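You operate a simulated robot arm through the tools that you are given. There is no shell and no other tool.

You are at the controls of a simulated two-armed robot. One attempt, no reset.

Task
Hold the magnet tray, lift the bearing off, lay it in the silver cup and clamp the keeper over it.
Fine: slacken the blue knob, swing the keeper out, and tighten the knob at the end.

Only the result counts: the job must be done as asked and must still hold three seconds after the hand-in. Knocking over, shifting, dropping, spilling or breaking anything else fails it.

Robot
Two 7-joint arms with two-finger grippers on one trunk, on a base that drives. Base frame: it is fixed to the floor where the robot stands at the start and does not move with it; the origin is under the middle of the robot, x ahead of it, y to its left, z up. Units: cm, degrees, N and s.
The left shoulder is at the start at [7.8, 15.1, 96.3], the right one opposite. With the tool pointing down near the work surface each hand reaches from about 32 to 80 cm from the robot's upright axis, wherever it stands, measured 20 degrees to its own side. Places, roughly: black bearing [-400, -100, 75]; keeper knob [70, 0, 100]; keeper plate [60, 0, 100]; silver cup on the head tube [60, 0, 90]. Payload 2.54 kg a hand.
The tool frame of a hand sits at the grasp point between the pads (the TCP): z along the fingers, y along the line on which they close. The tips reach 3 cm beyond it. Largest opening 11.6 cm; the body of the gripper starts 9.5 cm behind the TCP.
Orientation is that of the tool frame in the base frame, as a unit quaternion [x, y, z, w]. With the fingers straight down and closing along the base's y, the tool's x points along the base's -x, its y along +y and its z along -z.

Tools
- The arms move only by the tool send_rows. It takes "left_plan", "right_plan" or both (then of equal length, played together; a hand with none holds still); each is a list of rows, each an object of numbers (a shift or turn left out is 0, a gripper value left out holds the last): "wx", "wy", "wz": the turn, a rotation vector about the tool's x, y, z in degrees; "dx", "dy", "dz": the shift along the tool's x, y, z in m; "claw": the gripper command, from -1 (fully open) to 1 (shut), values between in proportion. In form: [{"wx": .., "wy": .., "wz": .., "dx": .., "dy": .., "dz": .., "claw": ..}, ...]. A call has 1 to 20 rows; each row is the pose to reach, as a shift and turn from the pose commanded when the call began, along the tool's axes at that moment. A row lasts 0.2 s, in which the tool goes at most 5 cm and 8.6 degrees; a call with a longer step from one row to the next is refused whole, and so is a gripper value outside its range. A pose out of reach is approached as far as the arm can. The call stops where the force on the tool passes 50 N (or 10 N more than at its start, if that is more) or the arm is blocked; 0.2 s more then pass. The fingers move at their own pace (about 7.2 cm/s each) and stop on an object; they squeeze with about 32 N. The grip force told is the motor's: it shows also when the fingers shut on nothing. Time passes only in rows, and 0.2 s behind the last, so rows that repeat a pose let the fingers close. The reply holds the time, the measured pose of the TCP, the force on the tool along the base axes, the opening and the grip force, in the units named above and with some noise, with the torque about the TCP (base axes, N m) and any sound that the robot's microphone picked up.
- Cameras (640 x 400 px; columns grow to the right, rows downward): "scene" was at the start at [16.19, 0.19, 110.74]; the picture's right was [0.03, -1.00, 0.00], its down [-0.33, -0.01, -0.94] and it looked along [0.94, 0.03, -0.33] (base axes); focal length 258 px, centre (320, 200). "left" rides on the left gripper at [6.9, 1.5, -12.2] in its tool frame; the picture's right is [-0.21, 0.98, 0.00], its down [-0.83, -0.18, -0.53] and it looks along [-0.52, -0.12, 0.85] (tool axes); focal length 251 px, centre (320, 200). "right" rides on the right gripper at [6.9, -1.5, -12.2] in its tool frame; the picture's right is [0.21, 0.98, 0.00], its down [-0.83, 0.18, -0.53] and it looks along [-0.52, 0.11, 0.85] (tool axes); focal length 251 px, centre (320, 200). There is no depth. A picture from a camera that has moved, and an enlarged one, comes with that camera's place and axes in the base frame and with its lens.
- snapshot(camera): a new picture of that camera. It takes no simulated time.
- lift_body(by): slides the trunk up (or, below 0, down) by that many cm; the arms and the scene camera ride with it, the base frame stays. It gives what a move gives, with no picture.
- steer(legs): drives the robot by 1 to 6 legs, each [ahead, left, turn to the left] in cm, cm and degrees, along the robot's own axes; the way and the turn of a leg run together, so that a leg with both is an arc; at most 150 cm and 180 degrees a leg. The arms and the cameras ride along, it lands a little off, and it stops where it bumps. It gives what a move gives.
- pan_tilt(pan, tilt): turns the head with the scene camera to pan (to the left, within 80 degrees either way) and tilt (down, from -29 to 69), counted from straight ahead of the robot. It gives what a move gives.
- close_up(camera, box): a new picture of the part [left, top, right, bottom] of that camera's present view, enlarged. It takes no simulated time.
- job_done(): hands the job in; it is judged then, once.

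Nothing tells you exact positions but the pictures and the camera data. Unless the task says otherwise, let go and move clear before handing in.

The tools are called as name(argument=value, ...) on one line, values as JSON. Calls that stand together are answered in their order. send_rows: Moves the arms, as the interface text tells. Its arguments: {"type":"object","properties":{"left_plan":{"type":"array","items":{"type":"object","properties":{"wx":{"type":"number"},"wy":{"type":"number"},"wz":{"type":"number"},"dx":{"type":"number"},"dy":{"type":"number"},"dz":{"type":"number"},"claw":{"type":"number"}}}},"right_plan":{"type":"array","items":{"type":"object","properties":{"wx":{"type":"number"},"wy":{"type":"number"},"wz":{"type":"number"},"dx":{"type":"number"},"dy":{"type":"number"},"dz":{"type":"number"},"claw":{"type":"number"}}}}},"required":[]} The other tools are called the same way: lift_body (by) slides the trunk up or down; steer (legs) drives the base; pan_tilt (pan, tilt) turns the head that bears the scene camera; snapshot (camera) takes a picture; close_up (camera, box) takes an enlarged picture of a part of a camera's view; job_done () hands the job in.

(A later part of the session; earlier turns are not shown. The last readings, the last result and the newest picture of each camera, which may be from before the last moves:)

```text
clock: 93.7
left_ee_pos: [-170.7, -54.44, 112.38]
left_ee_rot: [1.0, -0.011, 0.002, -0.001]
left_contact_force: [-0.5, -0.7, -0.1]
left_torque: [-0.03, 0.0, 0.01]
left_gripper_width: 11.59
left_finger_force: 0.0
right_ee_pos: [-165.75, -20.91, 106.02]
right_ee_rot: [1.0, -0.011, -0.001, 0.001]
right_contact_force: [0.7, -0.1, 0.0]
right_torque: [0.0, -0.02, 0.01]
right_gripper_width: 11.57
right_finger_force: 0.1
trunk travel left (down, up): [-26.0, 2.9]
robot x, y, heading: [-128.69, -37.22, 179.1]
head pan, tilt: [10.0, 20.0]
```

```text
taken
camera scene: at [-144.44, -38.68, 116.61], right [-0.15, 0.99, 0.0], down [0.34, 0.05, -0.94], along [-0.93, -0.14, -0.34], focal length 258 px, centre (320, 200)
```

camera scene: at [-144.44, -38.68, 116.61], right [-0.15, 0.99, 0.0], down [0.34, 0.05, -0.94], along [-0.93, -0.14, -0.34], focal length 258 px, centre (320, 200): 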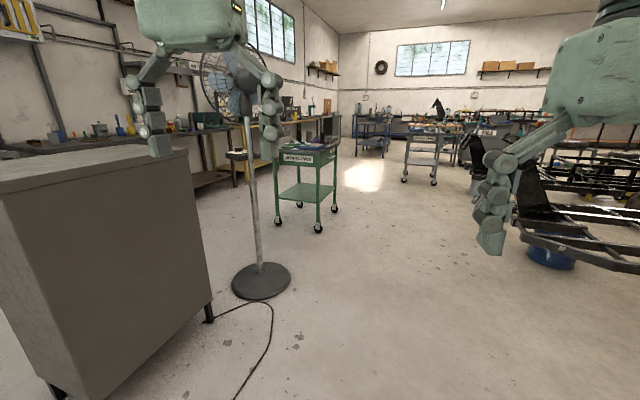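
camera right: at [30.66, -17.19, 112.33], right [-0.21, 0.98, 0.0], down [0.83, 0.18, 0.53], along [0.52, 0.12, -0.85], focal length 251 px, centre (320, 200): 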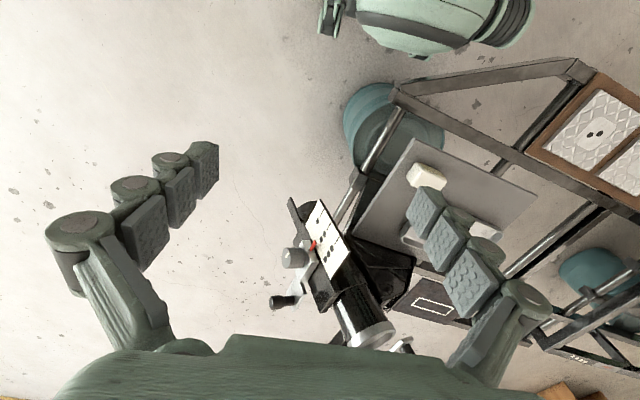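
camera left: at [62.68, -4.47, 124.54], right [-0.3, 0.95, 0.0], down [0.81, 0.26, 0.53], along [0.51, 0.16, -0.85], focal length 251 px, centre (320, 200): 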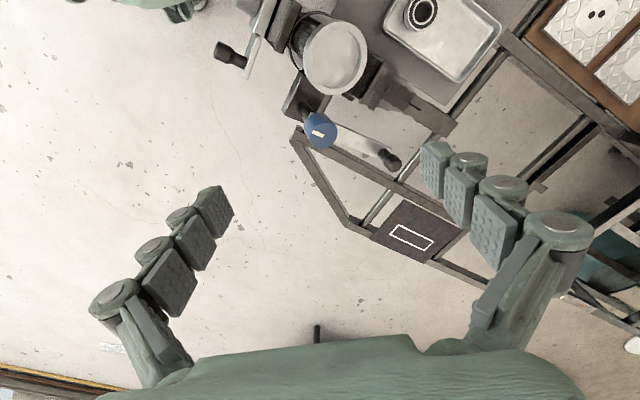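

close_up(camera="scene", box=[215, 120, 345, 240])

close_up(camera="scene", box=[215, 135, 285, 195])

```text
3.33 times, centred on (280, 180) of scene
camera zoom: at [-144.44, -38.68, 116.61], right [-0.15, 0.99, 0.0], down [0.34, 0.05, -0.94], along [-0.93, -0.14, -0.34], focal length 861 px, centre (453, 267)
```

zoom: 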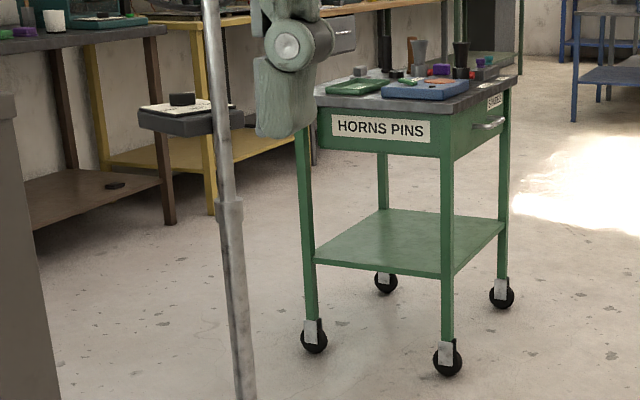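

```text
6.67 times, centred on (250, 165) of scene
camera zoom: at [-144.44, -38.68, 116.61], right [-0.15, 0.99, 0.0], down [0.34, 0.05, -0.94], along [-0.93, -0.14, -0.34], focal length 1723 px, centre (787, 433)
```

zoom: 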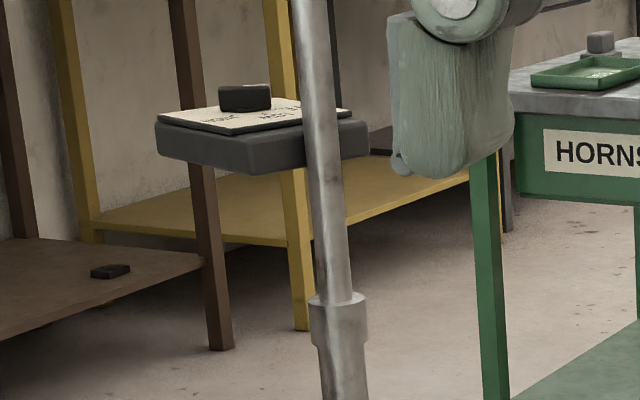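

A dark slab with a white card and a black puck-like object seems to float behind the fan pole at about [-300, -114, 90], separate from the trolley. I'll drive further and look from another angle.

steer(legs=[[130, 0, 0]])

pan_tilt(pan=55, tilt=20)

snapshot(camera="scene")

pan_tilt(pan=20, tilt=20)

snapshot(camera="scene")

```text
clock: 100.2
left_ee_pos: [-299.57, -51.86, 112.17]
left_ee_rot: [1.0, -0.01, 0.003, 0.0]
left_contact_force: [0.5, -0.7, -0.3]
left_torque: [0.02, -0.01, -0.01]
left_gripper_width: 11.6
left_finger_force: 0.0
right_ee_pos: [-294.76, -18.3, 106.03]
right_ee_rot: [1.0, -0.011, 0.0, 0.001]
right_contact_force: [0.7, 0.5, 0.4]
right_torque: [-0.02, 0.0, 0.01]
right_gripper_width: 11.6
right_finger_force: 0.1
trunk travel left (down, up): [-26.0, 2.9]
robot x, y, heading: [-257.31, -34.54, 178.5]
head pan, tilt: [10.0, 20.0]
```

```text
clock: 101.3
left_ee_pos: [-299.62, -51.77, 112.26]
left_ee_rot: [1.0, -0.01, 0.003, 0.0]
left_contact_force: [0.9, -0.6, -0.8]
left_torque: [0.0, -0.02, -0.01]
left_gripper_width: 11.58
left_finger_force: 0.1
right_ee_pos: [-294.77, -18.31, 106.0]
right_ee_rot: [1.0, -0.01, 0.0, 0.001]
right_contact_force: [1.1, 0.4, -0.5]
right_torque: [-0.01, -0.02, 0.04]
right_gripper_width: 11.6
right_finger_force: 0.1
trunk travel left (down, up): [-26.0, 2.9]
robot x, y, heading: [-257.17, -34.59, 178.7]
head pan, tilt: [55.0, 20.0]
```

```text
taken
camera scene: at [-269.66, -42.15, 116.61], right [-0.81, 0.59, 0.0], down [0.2, 0.28, -0.94], along [-0.56, -0.76, -0.34], focal length 258 px, centre (320, 200)
```

scene: 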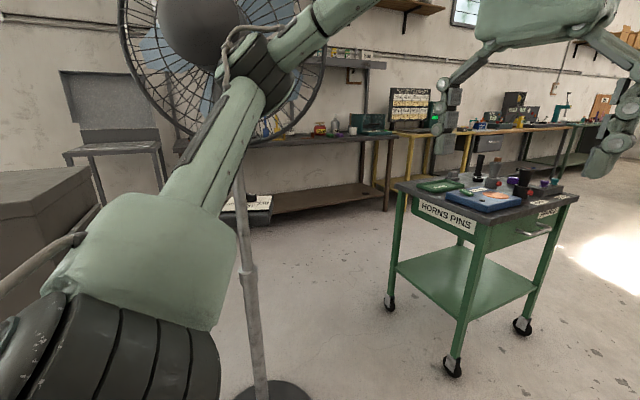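

```text
clock: 102.3
left_ee_pos: [-299.53, -51.71, 112.19]
left_ee_rot: [1.0, -0.01, 0.003, -0.002]
left_contact_force: [-0.5, -0.5, 0.0]
left_torque: [0.03, -0.01, -0.03]
left_gripper_width: 11.6
left_finger_force: 0.1
right_ee_pos: [-294.7, -18.31, 106.03]
right_ee_rot: [1.0, -0.011, 0.0, 0.002]
right_contact_force: [0.3, -0.1, 0.5]
right_torque: [-0.01, 0.02, 0.0]
right_gripper_width: 11.6
right_finger_force: 0.0
trunk travel left (down, up): [-26.0, 2.9]
robot x, y, heading: [-257.2, -34.69, 179.0]
head pan, tilt: [20.0, 20.0]
```

```text
taken
camera scene: at [-272.96, -37.65, 116.61], right [-0.32, 0.95, 0.0], down [0.32, 0.11, -0.94], along [-0.89, -0.3, -0.34], focal length 258 px, centre (320, 200)
```

scene: 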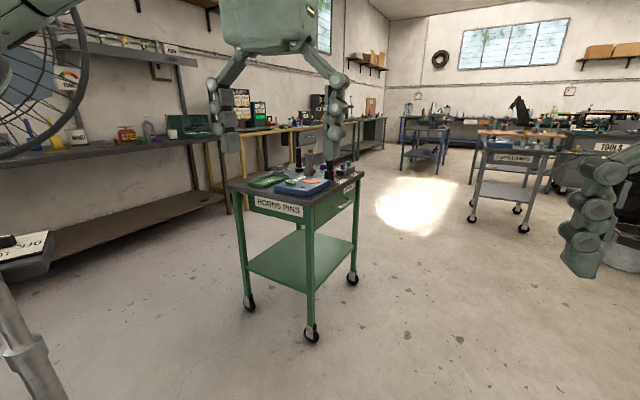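

close_up(camera="scene", box=[0, 200, 120, 320])

close_up(camera="scene", box=[220, 140, 370, 240])

pan_tilt(pan=40, tilt=35)

snapshot(camera="scene")

```text
3.33 times, centred on (60, 260) of scene
camera zoom: at [-272.96, -37.65, 116.61], right [-0.32, 0.95, 0.0], down [0.32, 0.11, -0.94], along [-0.89, -0.3, -0.34], focal length 861 px, centre (1187, 0)
```

zoom: 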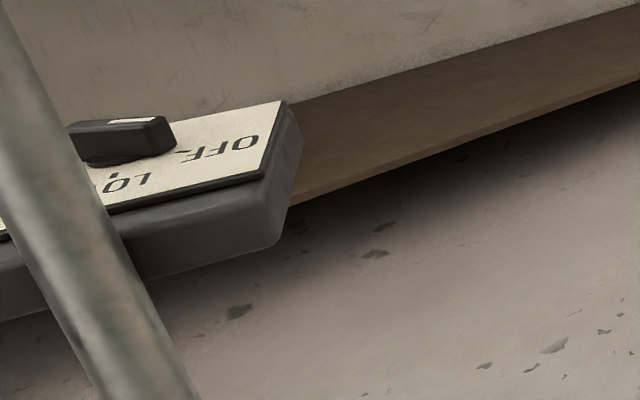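

```text
4.00 times, centred on (295, 190) of scene
camera zoom: at [-272.96, -37.65, 116.61], right [-0.32, 0.95, 0.0], down [0.32, 0.11, -0.94], along [-0.89, -0.3, -0.34], focal length 1034 px, centre (420, 240)
```

zoom: 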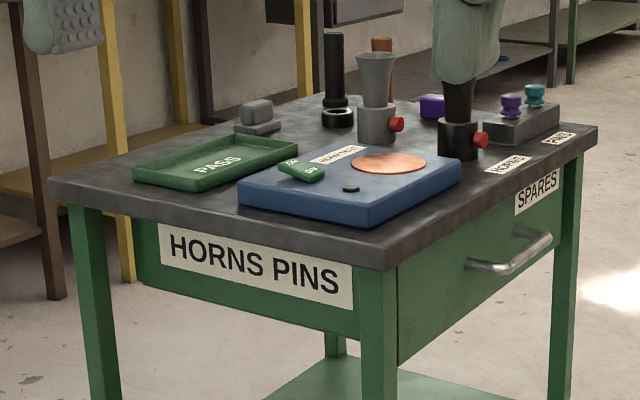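

```text
clock: 103.1
left_ee_pos: [-299.5, -51.72, 112.19]
left_ee_rot: [1.0, -0.011, 0.002, -0.001]
left_contact_force: [0.8, -0.3, 0.1]
left_torque: [0.0, 0.01, 0.02]
left_gripper_width: 11.59
left_finger_force: 0.1
right_ee_pos: [-294.67, -18.26, 106.03]
right_ee_rot: [1.0, -0.011, 0.0, 0.001]
right_contact_force: [0.5, -0.6, 0.8]
right_torque: [0.06, 0.01, 0.01]
right_gripper_width: 11.59
right_finger_force: 0.1
trunk travel left (down, up): [-26.0, 2.9]
robot x, y, heading: [-257.38, -34.69, 179.0]
head pan, tilt: [40.0, 35.0]
```

```text
taken
camera scene: at [-271.02, -40.15, 114.23], right [-0.63, 0.78, 0.0], down [0.45, 0.36, -0.82], along [-0.64, -0.51, -0.57], focal length 258 px, centre (320, 200)
```

scene: 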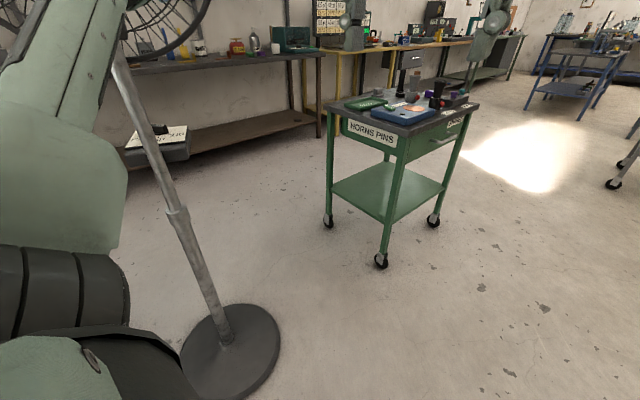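

That "slab" is only the fan's control box, so it isn't the bearing. The trolley top holds trays, horns, pins and a black ring. I'll drive closer to inspect it.

steer(legs=[[70, 0, 0], [0, 0, 45]])

pan_tilt(pan=0, tilt=30)

snapshot(camera="scene")

snapshot(camera="left")

snapshot(camera="right")

```text
clock: 109.1
left_ee_pos: [-345.18, -75.13, 112.24]
left_ee_rot: [0.928, 0.372, 0.002, -0.002]
left_contact_force: [-0.2, -0.3, -0.4]
left_torque: [0.01, -0.01, 0.0]
left_gripper_width: 11.6
left_finger_force: 0.1
right_ee_pos: [-365.36, -47.94, 106.07]
right_ee_rot: [0.928, 0.372, 0.0, 0.0]
right_contact_force: [-0.3, 0.1, 0.0]
right_torque: [-0.06, 0.01, 0.0]
right_gripper_width: 11.6
right_finger_force: 0.0
trunk travel left (down, up): [-26.0, 2.9]
robot x, y, heading: [-327.04, -33.32, -136.1]
head pan, tilt: [40.0, 35.0]
```

```text
clock: 110.1
left_ee_pos: [-345.26, -75.16, 112.22]
left_ee_rot: [0.929, 0.371, 0.002, -0.002]
left_contact_force: [0.2, -0.1, -0.1]
left_torque: [0.0, -0.03, 0.02]
left_gripper_width: 11.59
left_finger_force: 0.0
right_ee_pos: [-365.27, -47.73, 106.02]
right_ee_rot: [0.929, 0.37, 0.0, 0.001]
right_contact_force: [1.0, 0.5, 0.0]
right_torque: [-0.02, -0.02, -0.03]
right_gripper_width: 11.62
right_finger_force: 0.1
trunk travel left (down, up): [-26.0, 2.9]
robot x, y, heading: [-327.46, -33.44, -136.6]
head pan, tilt: [0.0, 30.0]
```

```text
taken
camera scene: at [-338.68, -44.29, 115.0], right [-0.69, 0.72, 0.0], down [0.36, 0.34, -0.87], along [-0.63, -0.6, -0.5], focal length 258 px, centre (320, 200)
```

scene: 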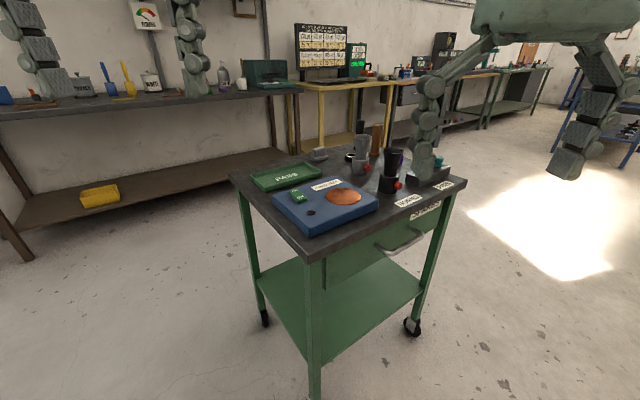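

```text
taken
camera left: at [-339.32, -71.59, 124.5], right [0.52, -0.86, 0.0], down [-0.72, -0.44, 0.53], along [-0.45, -0.27, -0.85], focal length 251 px, centre (320, 200)
```

left: 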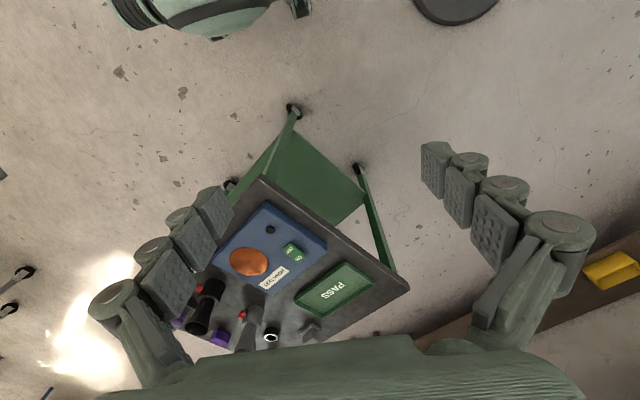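

```text
taken
camera right: at [-361.36, -42.03, 118.35], right [0.83, -0.56, 0.0], down [-0.47, -0.7, 0.53], along [-0.3, -0.44, -0.85], focal length 251 px, centre (320, 200)
```

right: 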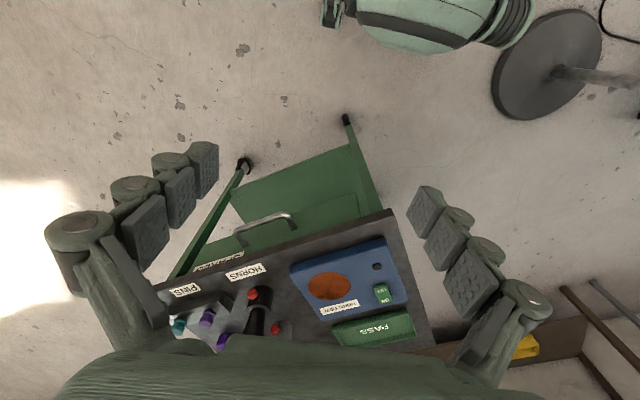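

close_up(camera="left", box=[170, 230, 410, 360])

close_up(camera="scene", box=[220, 110, 470, 260])

close_up(camera="scene", box=[300, 110, 460, 210])

```text
2.67 times, centred on (290, 295) of left
camera zoom: at [-339.32, -71.59, 124.5], right [0.52, -0.86, 0.0], down [-0.72, -0.44, 0.53], along [-0.45, -0.27, -0.85], focal length 670 px, centre (400, -53)
```

zoom: 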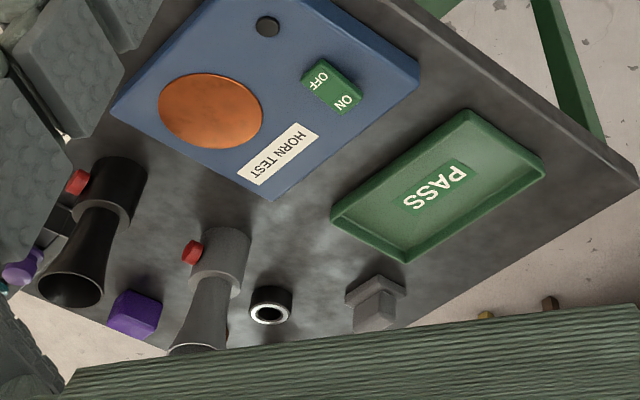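

```text
2.56 times, centred on (345, 185) of scene
camera zoom: at [-338.68, -44.29, 115.0], right [-0.69, 0.72, 0.0], down [0.36, 0.34, -0.87], along [-0.63, -0.6, -0.5], focal length 662 px, centre (256, 238)
```

zoom: 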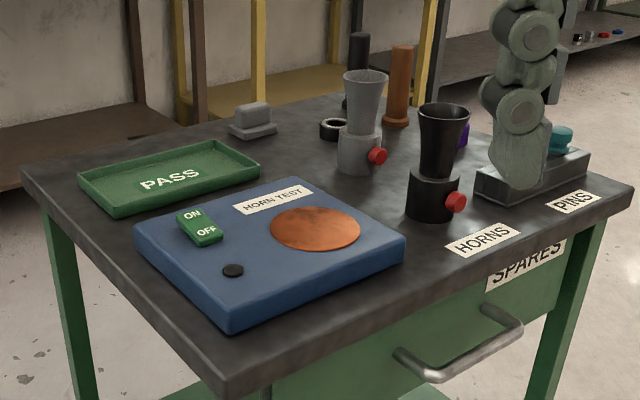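

```text
4.00 times, centred on (380, 160) of scene
camera zoom: at [-338.68, -44.29, 115.0], right [-0.69, 0.72, 0.0], down [0.36, 0.34, -0.87], along [-0.63, -0.6, -0.5], focal length 1034 px, centre (80, 360)
```

zoom: 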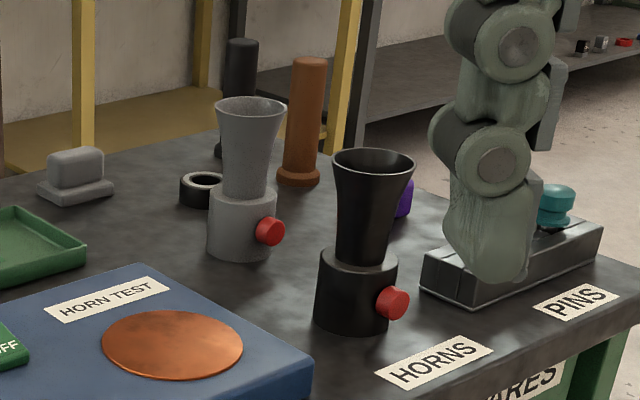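

The black ring at about [-409, -97, 82] closely matches the stated place for the black bearing. To inspect and reach it I'll move round to the trolley's handle side, where it's within arm's length.

steer(legs=[[40, -56, 0], [0, 0, 36]])

pan_tilt(pan=0, tilt=35)

snapshot(camera="scene")

snapshot(camera="left")

```text
clock: 117.8
left_ee_pos: [-385.29, -64.25, 112.33]
left_ee_rot: [0.772, 0.636, 0.001, -0.002]
left_contact_force: [-0.7, 0.4, -0.3]
left_torque: [-0.02, 0.03, 0.02]
left_gripper_width: 11.58
left_finger_force: 0.0
right_ee_pos: [-417.52, -53.67, 106.06]
right_ee_rot: [0.771, 0.636, 0.0, 0.0]
right_contact_force: [0.2, -0.1, -0.7]
right_torque: [0.05, -0.01, -0.02]
right_gripper_width: 11.61
right_finger_force: 0.1
trunk travel left (down, up): [-26.0, 2.9]
robot x, y, heading: [-395.08, -19.54, -100.9]
head pan, tilt: [0.0, 30.0]
```

```text
clock: 118.4
left_ee_pos: [-385.24, -64.17, 112.25]
left_ee_rot: [0.772, 0.636, 0.002, -0.002]
left_contact_force: [0.0, 0.0, 0.7]
left_torque: [0.0, 0.01, -0.01]
left_gripper_width: 11.57
left_finger_force: 0.1
right_ee_pos: [-417.51, -53.59, 105.96]
right_ee_rot: [0.772, 0.636, 0.001, 0.001]
right_contact_force: [0.4, -0.9, -0.2]
right_torque: [0.02, -0.01, 0.0]
right_gripper_width: 11.61
right_finger_force: 0.0
trunk travel left (down, up): [-26.0, 2.9]
robot x, y, heading: [-394.93, -19.86, -100.7]
head pan, tilt: [0.0, 35.0]
```

```text
taken
camera scene: at [-397.77, -35.18, 114.23], right [-0.98, 0.19, 0.0], down [0.11, 0.56, -0.82], along [-0.16, -0.8, -0.57], focal length 258 px, centre (320, 200)
```

scene: 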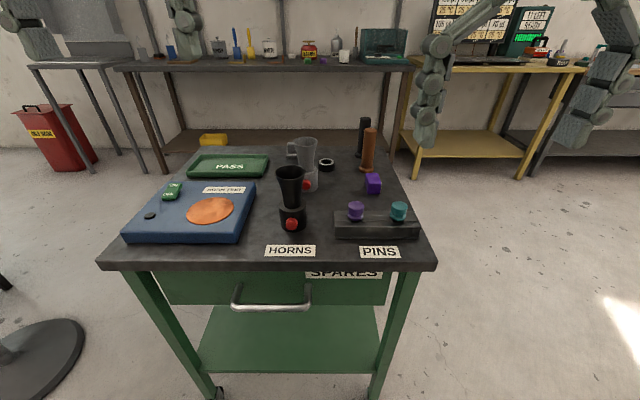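

```text
taken
camera left: at [-382.57, -57.92, 124.5], right [0.92, -0.4, 0.0], down [-0.34, -0.78, 0.53], along [-0.21, -0.49, -0.85], focal length 251 px, centre (320, 200)
```

left: 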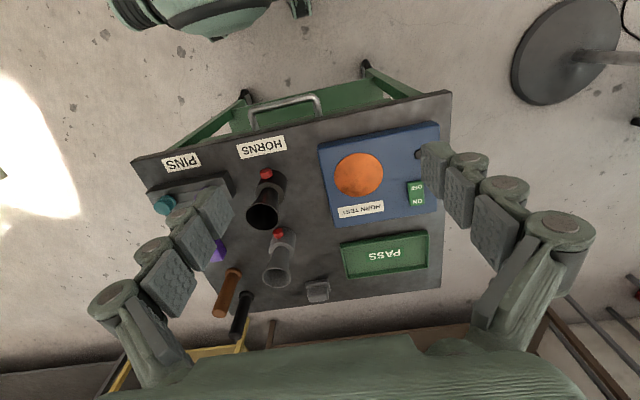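

close_up(camera="scene", box=[270, 110, 430, 230])

close_up(camera="scene", box=[300, 145, 350, 185])

close_up(camera="scene", box=[90, 0, 420, 160])

```text
3.33 times, centred on (350, 170) of scene
camera zoom: at [-397.77, -35.18, 114.23], right [-0.98, 0.19, 0.0], down [0.11, 0.56, -0.82], along [-0.16, -0.8, -0.57], focal length 861 px, centre (220, 300)
```

zoom: 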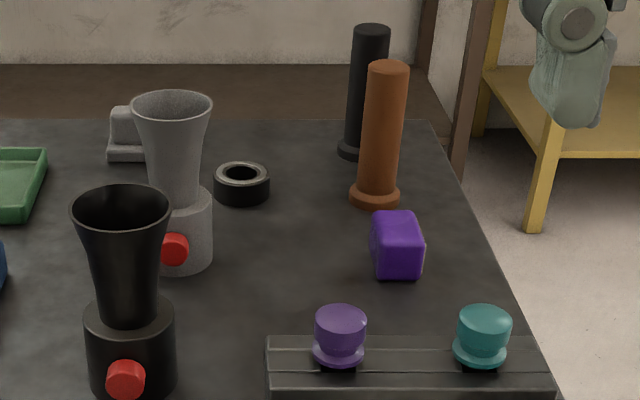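

```text
10.00 times, centred on (325, 165) of scene
camera zoom: at [-397.77, -35.18, 114.23], right [-0.98, 0.19, 0.0], down [0.11, 0.56, -0.82], along [-0.16, -0.8, -0.57], focal length 2584 px, centre (270, 550)
```

zoom: 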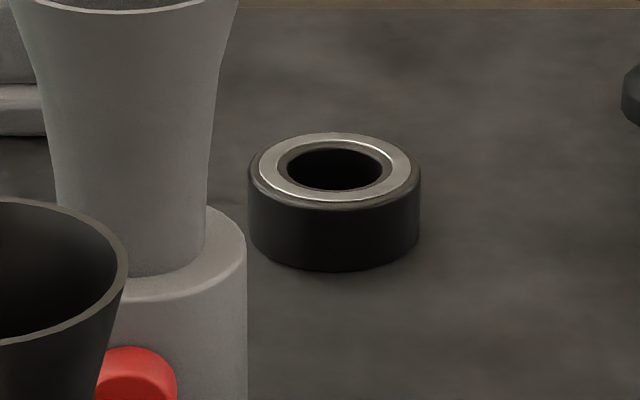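

```text
1.94 times, centred on (255, 80) of scene
camera zoom: at [-397.77, -35.18, 114.23], right [-0.98, 0.19, 0.0], down [0.11, 0.56, -0.82], along [-0.16, -0.8, -0.57], focal length 501 px, centre (446, 433)
```

zoom: 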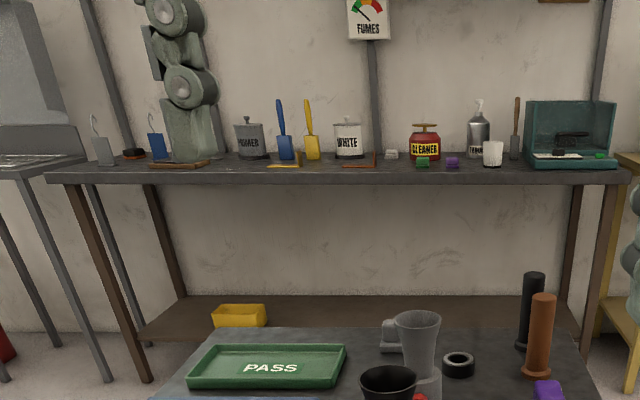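

The black ring sits directly on the trolley top, with no tray under it. The instruction says the bearing is lifted off the *magnet tray*, which fits the bearing in the metal tray beside the fixture. I'll take one more careful look here without touching anything.

close_up(camera="left", box=[200, 210, 440, 350])

snapshot(camera="right")

pan_tilt(pan=-40, tilt=15)

snapshot(camera="scene")

pan_tilt(pan=40, tilt=15)

snapshot(camera="scene")

```text
2.67 times, centred on (320, 280) of left
camera zoom: at [-382.57, -57.92, 124.5], right [0.92, -0.4, 0.0], down [-0.34, -0.78, 0.53], along [-0.21, -0.49, -0.85], focal length 670 px, centre (320, -13)
```

zoom: 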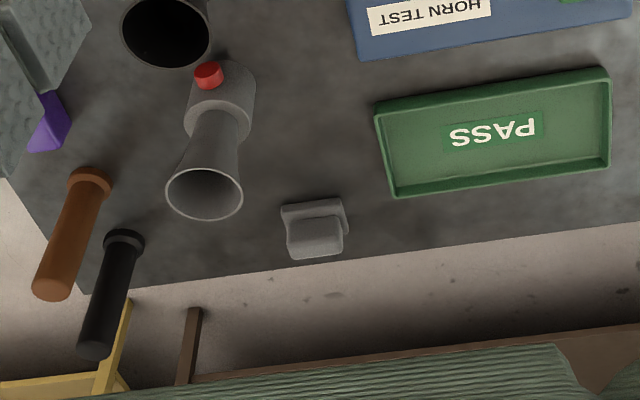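

```text
taken
camera right: at [-417.6, -46.63, 118.35], right [1.0, 0.02, 0.0], down [0.02, -0.84, 0.53], along [0.01, -0.53, -0.85], focal length 251 px, centre (320, 200)
```

right: 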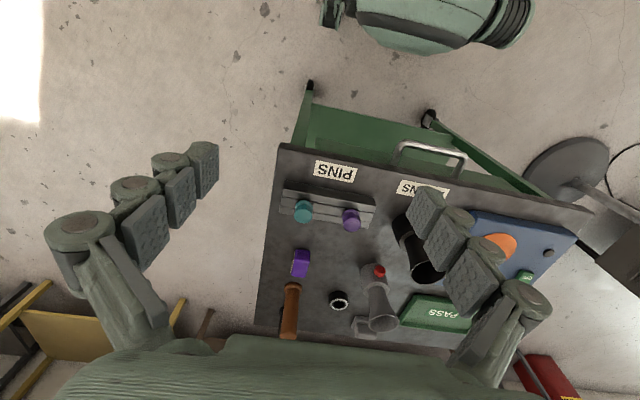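

```text
clock: 119.5
left_ee_pos: [-385.25, -64.22, 112.25]
left_ee_rot: [0.771, 0.636, 0.001, -0.003]
left_contact_force: [0.3, -0.1, -0.5]
left_torque: [0.01, -0.01, -0.01]
left_gripper_width: 11.6
left_finger_force: 0.2
right_ee_pos: [-417.38, -53.69, 106.04]
right_ee_rot: [0.771, 0.636, 0.0, 0.0]
right_contact_force: [-0.6, 0.3, -0.1]
right_torque: [0.0, 0.0, 0.02]
right_gripper_width: 11.58
right_finger_force: 0.1
trunk travel left (down, up): [-26.0, 2.9]
robot x, y, heading: [-394.81, -19.56, -101.0]
head pan, tilt: [-40.0, 15.0]
```

```text
taken
camera scene: at [-403.34, -32.41, 117.42], right [-0.63, 0.78, 0.0], down [0.2, 0.16, -0.97], along [-0.75, -0.61, -0.26], focal length 258 px, centre (320, 200)
```

scene: 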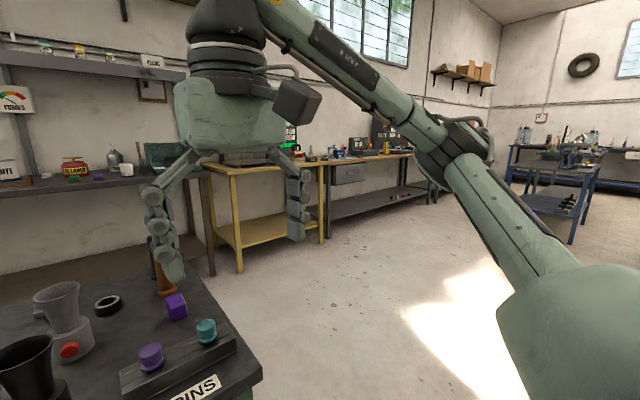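

```text
clock: 121.0
left_ee_pos: [-385.23, -64.17, 112.3]
left_ee_rot: [0.772, 0.636, 0.001, -0.002]
left_contact_force: [0.4, -0.2, -1.5]
left_torque: [0.06, -0.01, 0.02]
left_gripper_width: 11.61
left_finger_force: 0.1
right_ee_pos: [-417.38, -53.68, 105.96]
right_ee_rot: [0.772, 0.636, 0.001, 0.001]
right_contact_force: [0.2, -1.1, 0.8]
right_torque: [-0.03, 0.01, 0.01]
right_gripper_width: 11.6
right_finger_force: 0.0
trunk travel left (down, up): [-26.0, 2.9]
robot x, y, heading: [-394.73, -20.0, -100.9]
head pan, tilt: [40.0, 15.0]
```

```text
taken
camera scene: at [-391.57, -34.71, 117.43], right [-0.88, -0.48, 0.0], down [-0.13, 0.23, -0.97], along [0.47, -0.85, -0.26], focal length 258 px, centre (320, 200)
```

scene: 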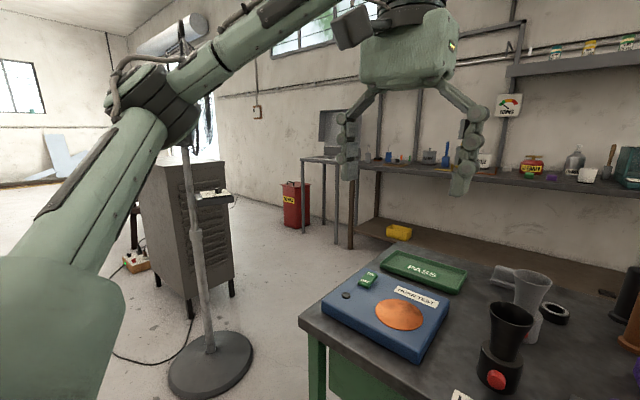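

close_up(camera="right", box=[270, 230, 410, 340])

close_up(camera="right", box=[315, 280, 365, 320])

```text
3.64 times, centred on (340, 285) of right
camera zoom: at [-417.61, -46.63, 118.34], right [1.0, 0.02, 0.0], down [0.02, -0.84, 0.53], along [0.01, -0.53, -0.85], focal length 914 px, centre (247, -109)
```

zoom: 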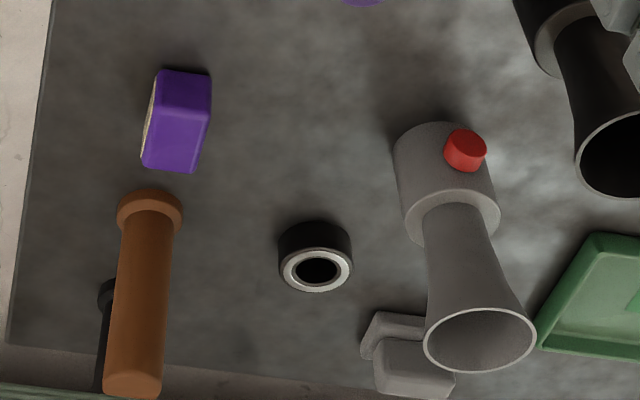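

```text
10.00 times, centred on (340, 300) of right
camera zoom: at [-417.61, -46.63, 118.34], right [1.0, 0.02, 0.0], down [0.02, -0.84, 0.53], along [0.01, -0.53, -0.85], focal length 2514 px, centre (120, -800)
```

zoom: 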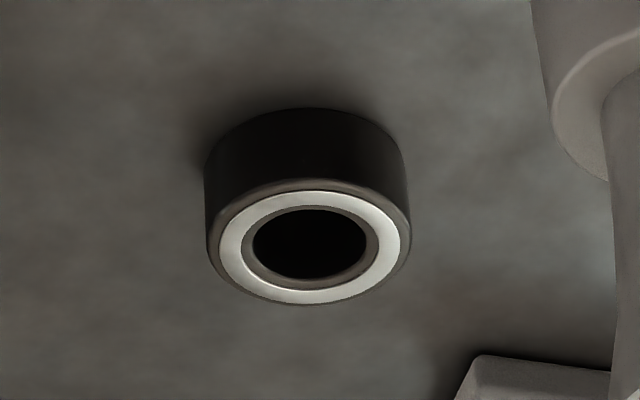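

The far bearing is plainly a loose spare with no magnet tray under it, so I won't disturb it. The bearing in the tray beside the fixture is the one the instruction describes, and a real magnetic hold there will confirm it. I'll drive back.

steer(legs=[[-12, 0, 0], [0, 0, 101], [60, 0, 0], [60, -29, 0], [120, 0, 0]])

pan_tilt(pan=0, tilt=20)

snapshot(camera="scene")

```text
clock: 138.6
left_ee_pos: [-111.3, -19.53, 112.19]
left_ee_rot: [0.003, 1.0, 0.0, -0.002]
left_contact_force: [0.1, 0.4, 1.0]
left_torque: [0.0, -0.02, -0.02]
left_gripper_width: 11.61
left_finger_force: 0.1
right_ee_pos: [-115.78, -53.09, 106.02]
right_ee_rot: [0.003, 1.0, 0.001, 0.001]
right_contact_force: [-0.2, 0.4, -0.4]
right_torque: [0.0, 0.04, -0.03]
right_gripper_width: 11.6
right_finger_force: 0.0
trunk travel left (down, up): [-26.0, 2.9]
robot x, y, heading: [-153.42, -36.93, -0.4]
head pan, tilt: [40.0, 15.0]
```

```text
clock: 139.6
left_ee_pos: [-111.25, -19.47, 112.23]
left_ee_rot: [0.004, 1.0, 0.0, -0.003]
left_contact_force: [0.7, -0.1, 0.2]
left_torque: [-0.02, 0.04, 0.01]
left_gripper_width: 11.61
left_finger_force: 0.1
right_ee_pos: [-115.65, -53.22, 106.07]
right_ee_rot: [0.004, 1.0, 0.001, 0.0]
right_contact_force: [-0.8, 0.1, -1.1]
right_torque: [-0.01, 0.02, -0.03]
right_gripper_width: 11.59
right_finger_force: 0.0
trunk travel left (down, up): [-26.0, 2.9]
robot x, y, heading: [-153.2, -36.76, -0.4]
head pan, tilt: [0.0, 20.0]
```

```text
taken
camera scene: at [-137.05, -37.33, 116.61], right [-0.01, -1.0, 0.0], down [-0.34, 0.0, -0.94], along [0.94, -0.01, -0.34], focal length 258 px, centre (320, 200)
```

scene: 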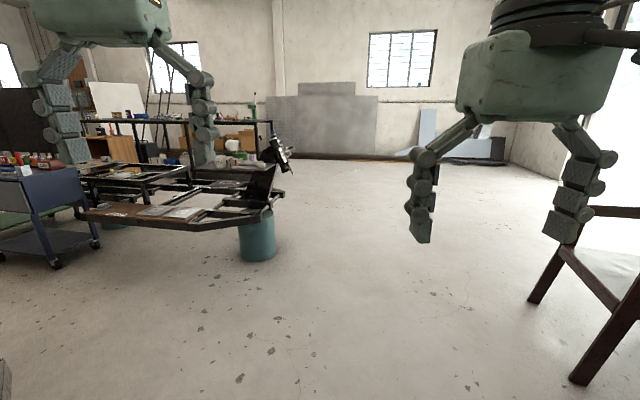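

steer(legs=[[110, 36, 0.4], [41, 0, 0]])

pan_tilt(pan=0, tilt=35)

snapshot(camera="scene")

snapshot(camera="left")

snapshot(camera="right")

```text
clock: 147.7
left_ee_pos: [39.5, 15.38, 112.3]
left_ee_rot: [0.003, 1.0, -0.001, -0.003]
left_contact_force: [0.0, 0.0, -0.1]
left_torque: [-0.03, 0.05, -0.03]
left_gripper_width: 11.61
left_finger_force: 0.1
right_ee_pos: [34.89, -18.2, 106.07]
right_ee_rot: [0.003, 1.0, 0.001, 0.0]
right_contact_force: [0.0, 0.4, -0.2]
right_torque: [0.0, -0.01, -0.01]
right_gripper_width: 11.59
right_finger_force: 0.0
trunk travel left (down, up): [-26.0, 2.9]
robot x, y, heading: [-2.9, -2.38, -0.5]
head pan, tilt: [0.0, 20.0]
```

```text
clock: 148.4
left_ee_pos: [39.26, 15.33, 112.32]
left_ee_rot: [0.004, 1.0, 0.0, -0.003]
left_contact_force: [0.4, 0.6, 0.1]
left_torque: [0.01, -0.01, -0.01]
left_gripper_width: 11.59
left_finger_force: 0.1
right_ee_pos: [34.97, -18.14, 106.05]
right_ee_rot: [0.003, 1.0, 0.001, 0.001]
right_contact_force: [0.4, -0.4, 0.3]
right_torque: [-0.01, -0.02, 0.01]
right_gripper_width: 11.62
right_finger_force: 0.0
trunk travel left (down, up): [-26.0, 2.9]
robot x, y, heading: [-2.63, -2.1, -0.3]
head pan, tilt: [0.0, 35.0]
```

```text
taken
camera scene: at [13.12, -2.48, 114.23], right [-0.01, -1.0, 0.0], down [-0.57, 0.0, -0.82], along [0.82, -0.01, -0.57], focal length 258 px, centre (320, 200)
```

scene: 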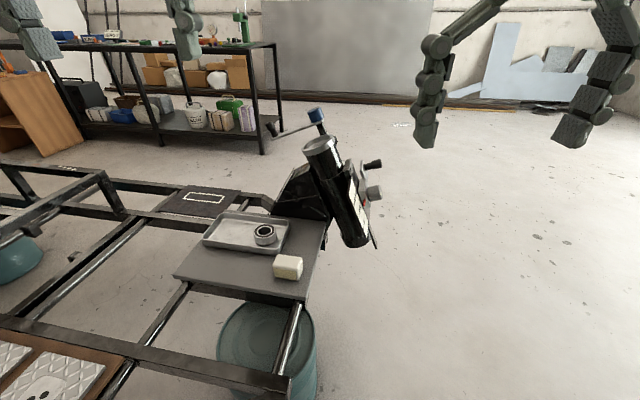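

```text
taken
camera left: at [32.41, 16.81, 124.5], right [0.22, 0.97, 0.0], down [0.83, -0.19, 0.53], along [0.52, -0.12, -0.85], focal length 251 px, centre (320, 200)
```

left: 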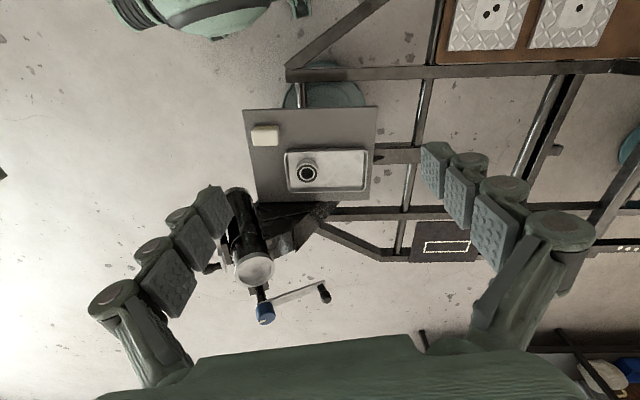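

```text
taken
camera right: at [27.93, -19.73, 118.35], right [-0.21, 0.98, 0.0], down [0.83, 0.17, 0.53], along [0.52, 0.11, -0.84], focal length 251 px, centre (320, 200)
```

right: 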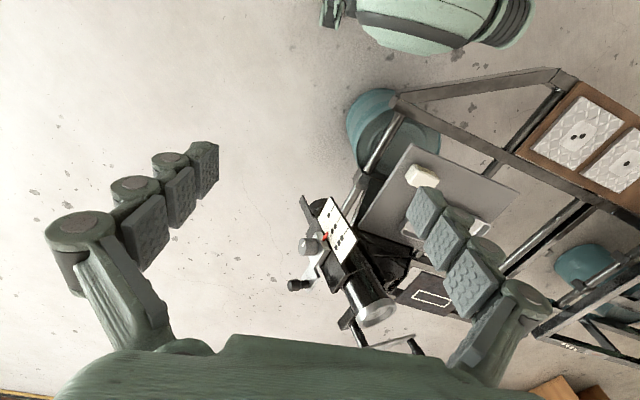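

Back at the start, the fixture is undisturbed, the keeper is out and the cup is open. I'll zoom in on the tray and its bearing.

close_up(camera="scene", box=[190, 200, 320, 300])

close_up(camera="left", box=[240, 100, 390, 210])

close_up(camera="scene", box=[240, 210, 300, 260])

```text
4.00 times, centred on (255, 250) of scene
camera zoom: at [13.12, -2.48, 114.23], right [-0.01, -1.0, 0.0], down [-0.57, 0.0, -0.82], along [0.82, -0.01, -0.57], focal length 1034 px, centre (580, 0)
```

zoom: 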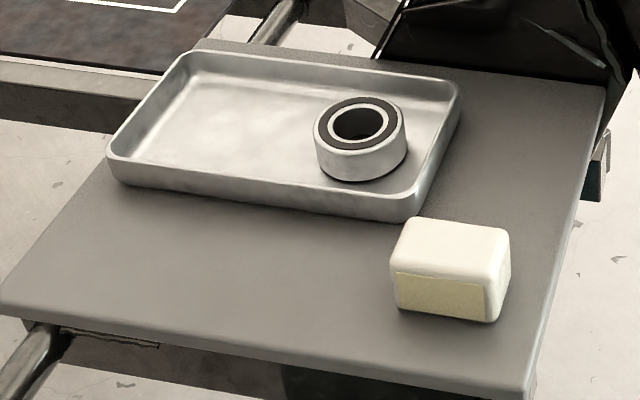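

```text
3.64 times, centred on (315, 155) of left
camera zoom: at [32.41, 16.81, 124.5], right [0.22, 0.97, 0.0], down [0.83, -0.19, 0.53], along [0.52, -0.12, -0.85], focal length 914 px, centre (338, 364)
```

zoom: 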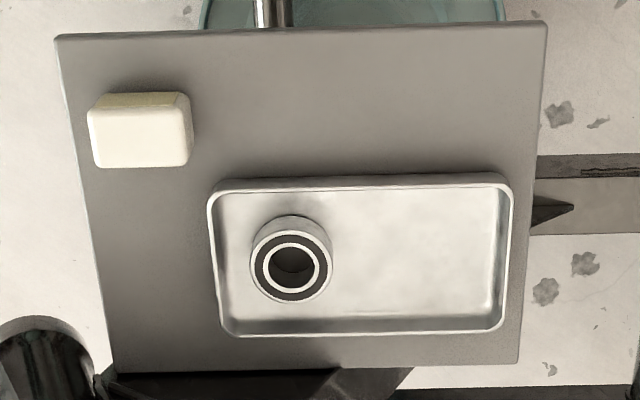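

```text
8.00 times, centred on (270, 235) of scene
camera zoom: at [13.12, -2.48, 114.23], right [-0.01, -1.0, 0.0], down [-0.57, 0.0, -0.82], along [0.82, -0.01, -0.57], focal length 2067 px, centre (720, -80)
```

zoom: 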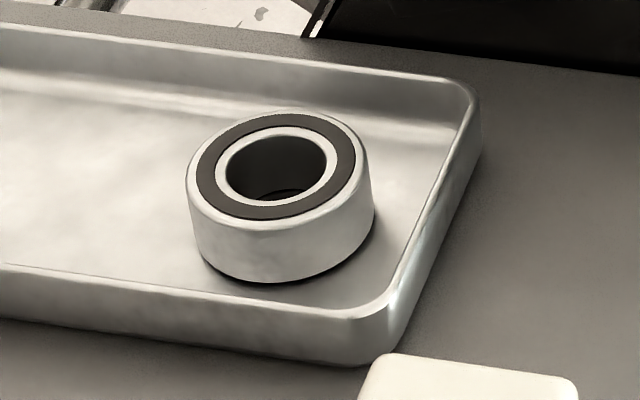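

The bearing in the near tray is about 4.9 cm across and 2.2 cm tall, at [54.4, 9.0], with its top at z≈77.3. The tray rim is at z≈76.4, with corners near [49,5.5], [52,22], [62,20] and [58.5,3.5]. My plan is for the left hand to grip the near wall towards the left end while the right hand lifts the bearing. First I'll bring the left hand round over that wall.

send_rows(left_plan=[{"wz": 8, "dx": -0.01, "dy": 0.003, "dz": 0.0}, {"wz": 16, "dx": -0.02, "dy": 0.006, "dz": 0.0}, {"wz": 24, "dx": -0.03, "dy": 0.01, "dz": 0.01}, {"wz": 32, "dx": -0.04, "dy": 0.014, "dz": 0.02}, {"wz": 40, "dx": -0.05, "dy": 0.018, "dz": 0.03}, {"wz": 48, "dx": -0.06, "dy": 0.022, "dz": 0.04}, {"wz": 56, "dx": -0.07, "dy": 0.026, "dz": 0.05}, {"wz": 64, "dx": -0.08, "dy": 0.03, "dz": 0.065}, {"wz": 72, "dx": -0.09, "dy": 0.034, "dz": 0.08}, {"wz": 80, "dx": -0.1, "dy": 0.038, "dz": 0.09}, {"wz": 88, "dx": -0.11, "dy": 0.04, "dz": 0.1}, {"wz": 96, "dx": -0.12, "dy": 0.043, "dz": 0.11}, {"wz": 101, "dx": -0.125, "dy": 0.043, "dz": 0.12, "claw": 0.45}, {"wz": 101, "dx": -0.125, "dy": 0.043, "dz": 0.12, "claw": 0.45}, {"wz": 101, "dx": -0.125, "dy": 0.043, "dz": 0.12, "claw": 0.45}])

snapshot(camera="left")

snapshot(camera="scene")

```text
clock: 151.6
left_ee_pos: [51.9, 19.48, 100.24]
left_ee_rot: [0.775, 0.633, -0.002, -0.001]
left_contact_force: [0.9, -0.2, 0.3]
left_torque: [-0.01, -0.01, -0.01]
left_gripper_width: 3.19
left_finger_force: 0.1
right_ee_pos: [34.84, -18.22, 105.98]
right_ee_rot: [0.004, 1.0, 0.002, 0.0]
right_contact_force: [1.2, 0.1, 0.6]
right_torque: [-0.02, 0.0, 0.02]
right_gripper_width: 11.59
right_finger_force: 0.1
trunk travel left (down, up): [-26.0, 2.9]
robot x, y, heading: [-2.68, -2.25, -0.6]
head pan, tilt: [0.0, 35.0]
```

```text
taken
camera left: at [54.67, 25.88, 112.4], right [0.91, -0.41, 0.0], down [-0.34, -0.77, 0.54], along [-0.22, -0.49, -0.84], focal length 251 px, centre (320, 200)
```

left: 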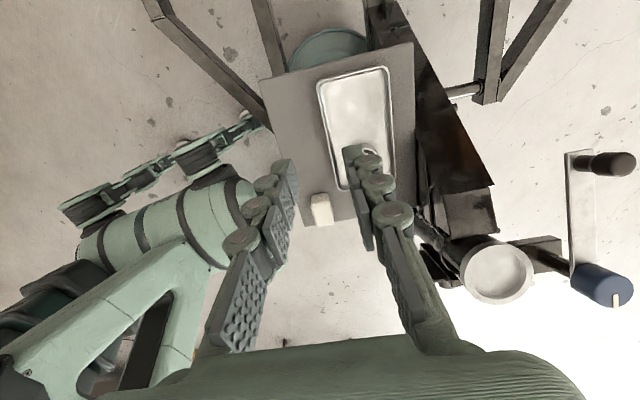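

```text
taken
camera scene: at [13.12, -2.48, 114.23], right [-0.01, -1.0, 0.0], down [-0.57, 0.0, -0.82], along [0.82, -0.01, -0.57], focal length 258 px, centre (320, 200)
```

scene: 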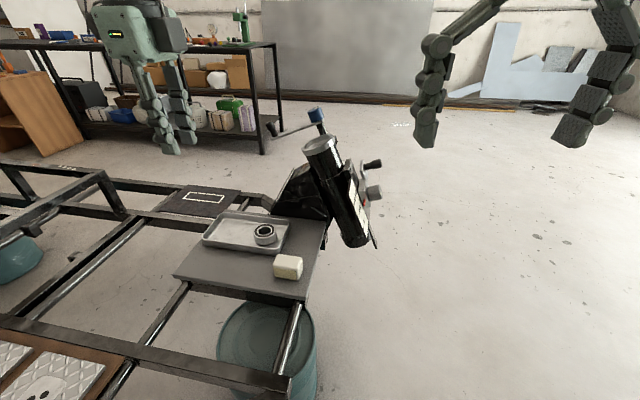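

send_rows(left_plan=[{"dz": 0.03, "wy": -2.5}, {"dz": 0.06, "wy": -5}, {"dz": 0.09, "wy": -7.5}, {"dz": 0.115, "wy": -10}, {"dz": 0.136, "wy": -10, "dx": 0.002}, {"dz": 0.136, "wy": -10, "dx": 0.002}])

snapshot(camera="left")

close_up(camera="scene", box=[190, 160, 320, 290])

```text
clock: 153.0
left_ee_pos: [51.8, 19.75, 86.63]
left_ee_rot: [0.77, 0.631, -0.069, 0.055]
left_contact_force: [0.0, 0.5, 0.6]
left_torque: [0.0, 0.05, 0.0]
left_gripper_width: 3.21
left_finger_force: 0.1
right_ee_pos: [34.95, -18.31, 106.05]
right_ee_rot: [0.004, 1.0, 0.0, 0.0]
right_contact_force: [-0.3, -0.9, 0.2]
right_torque: [-0.02, 0.0, 0.0]
right_gripper_width: 11.6
right_finger_force: 0.0
trunk travel left (down, up): [-26.0, 2.9]
robot x, y, heading: [-2.72, -2.46, -0.4]
head pan, tilt: [0.0, 35.0]
```

```text
taken
camera left: at [55.0, 28.07, 97.38], right [0.92, -0.4, 0.03], down [-0.32, -0.67, 0.67], along [-0.25, -0.63, -0.74], focal length 251 px, centre (320, 200)
```

left: 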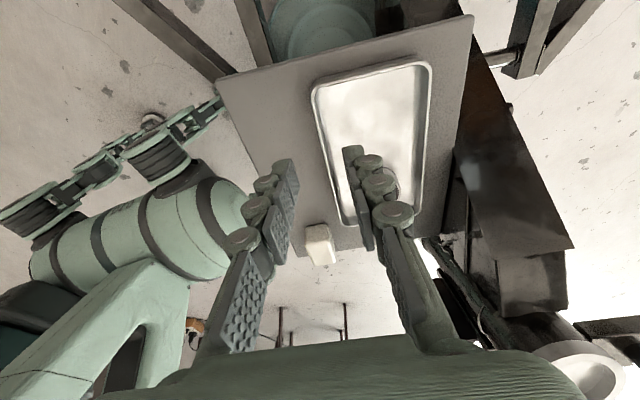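

```text
3.08 times, centred on (255, 225) of scene
camera zoom: at [13.11, -2.48, 114.23], right [-0.01, -1.0, 0.0], down [-0.57, 0.0, -0.82], along [0.82, -0.01, -0.57], focal length 795 px, centre (520, 123)
```

zoom: 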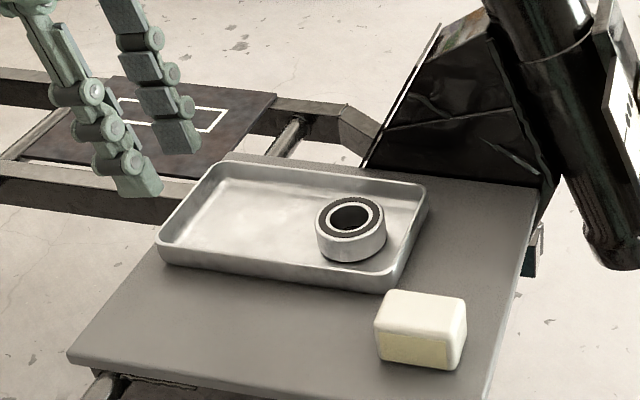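

close_up(camera="left", box=[290, 50, 450, 170])

```text
3.33 times, centred on (370, 110) of left
camera zoom: at [55.0, 28.07, 97.38], right [0.92, -0.4, 0.03], down [-0.32, -0.67, 0.67], along [-0.25, -0.63, -0.74], focal length 838 px, centre (153, 500)
```

zoom: 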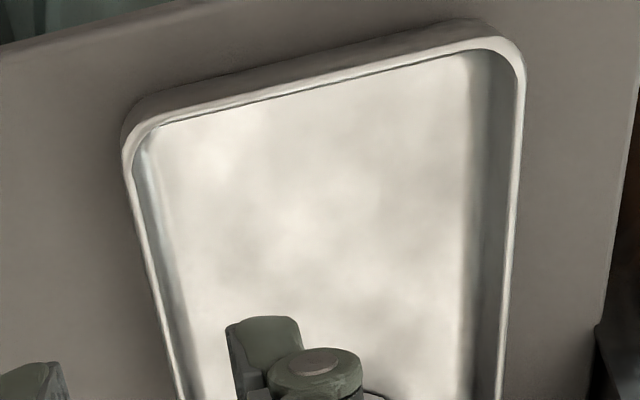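

The tool axis is aimed right at the near wall's rim. I'll descend most of the way with the fingers straddling it and check.

send_rows(left_plan=[{"dz": 0.02}, {"dz": 0.04}, {"dz": 0.055}, {"dz": 0.065}, {"dz": 0.065}])

close_up(camera="left", box=[260, 80, 420, 200])

close_up(camera="scene", box=[200, 190, 300, 260])

```text
clock: 154.2
left_ee_pos: [51.6, 18.56, 80.18]
left_ee_rot: [0.771, 0.631, -0.069, 0.054]
left_contact_force: [0.4, -0.1, -0.2]
left_torque: [0.01, -0.02, -0.01]
left_gripper_width: 3.2
left_finger_force: 0.0
right_ee_pos: [34.86, -18.2, 106.1]
right_ee_rot: [0.003, 1.0, 0.001, -0.001]
right_contact_force: [-1.0, -0.3, 0.8]
right_torque: [0.0, 0.05, -0.04]
right_gripper_width: 11.6
right_finger_force: 0.1
trunk travel left (down, up): [-26.0, 2.9]
robot x, y, heading: [-2.41, -2.18, -0.6]
head pan, tilt: [0.0, 35.0]
```

```text
3.33 times, centred on (340, 140) of left
camera zoom: at [54.77, 26.9, 90.99], right [0.92, -0.4, 0.03], down [-0.32, -0.67, 0.67], along [-0.25, -0.63, -0.74], focal length 838 px, centre (253, 400)
```

zoom: 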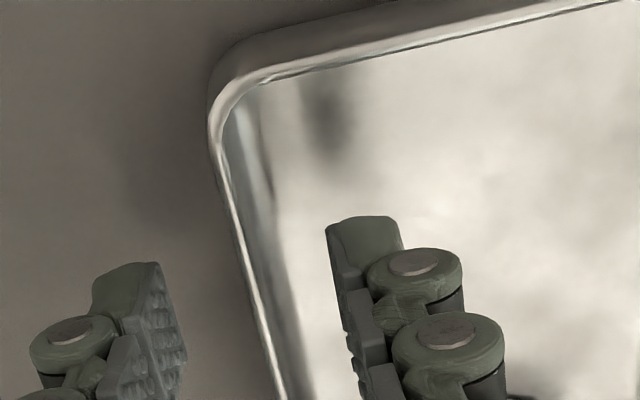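

```text
5.71 times, centred on (250, 225) of scene
camera zoom: at [13.11, -2.48, 114.23], right [-0.01, -1.0, 0.0], down [-0.57, 0.0, -0.82], along [0.82, -0.01, -0.57], focal length 1477 px, centre (720, 57)
```

zoom: 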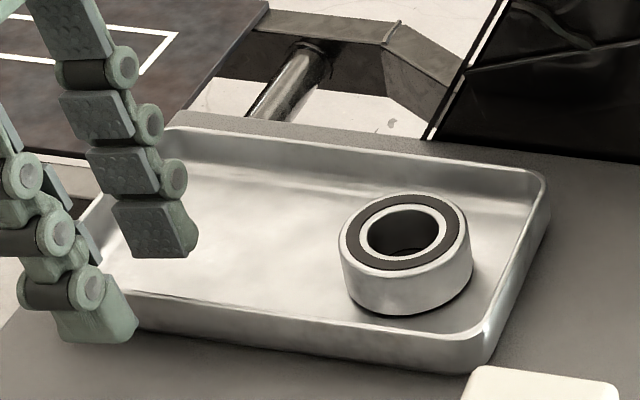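

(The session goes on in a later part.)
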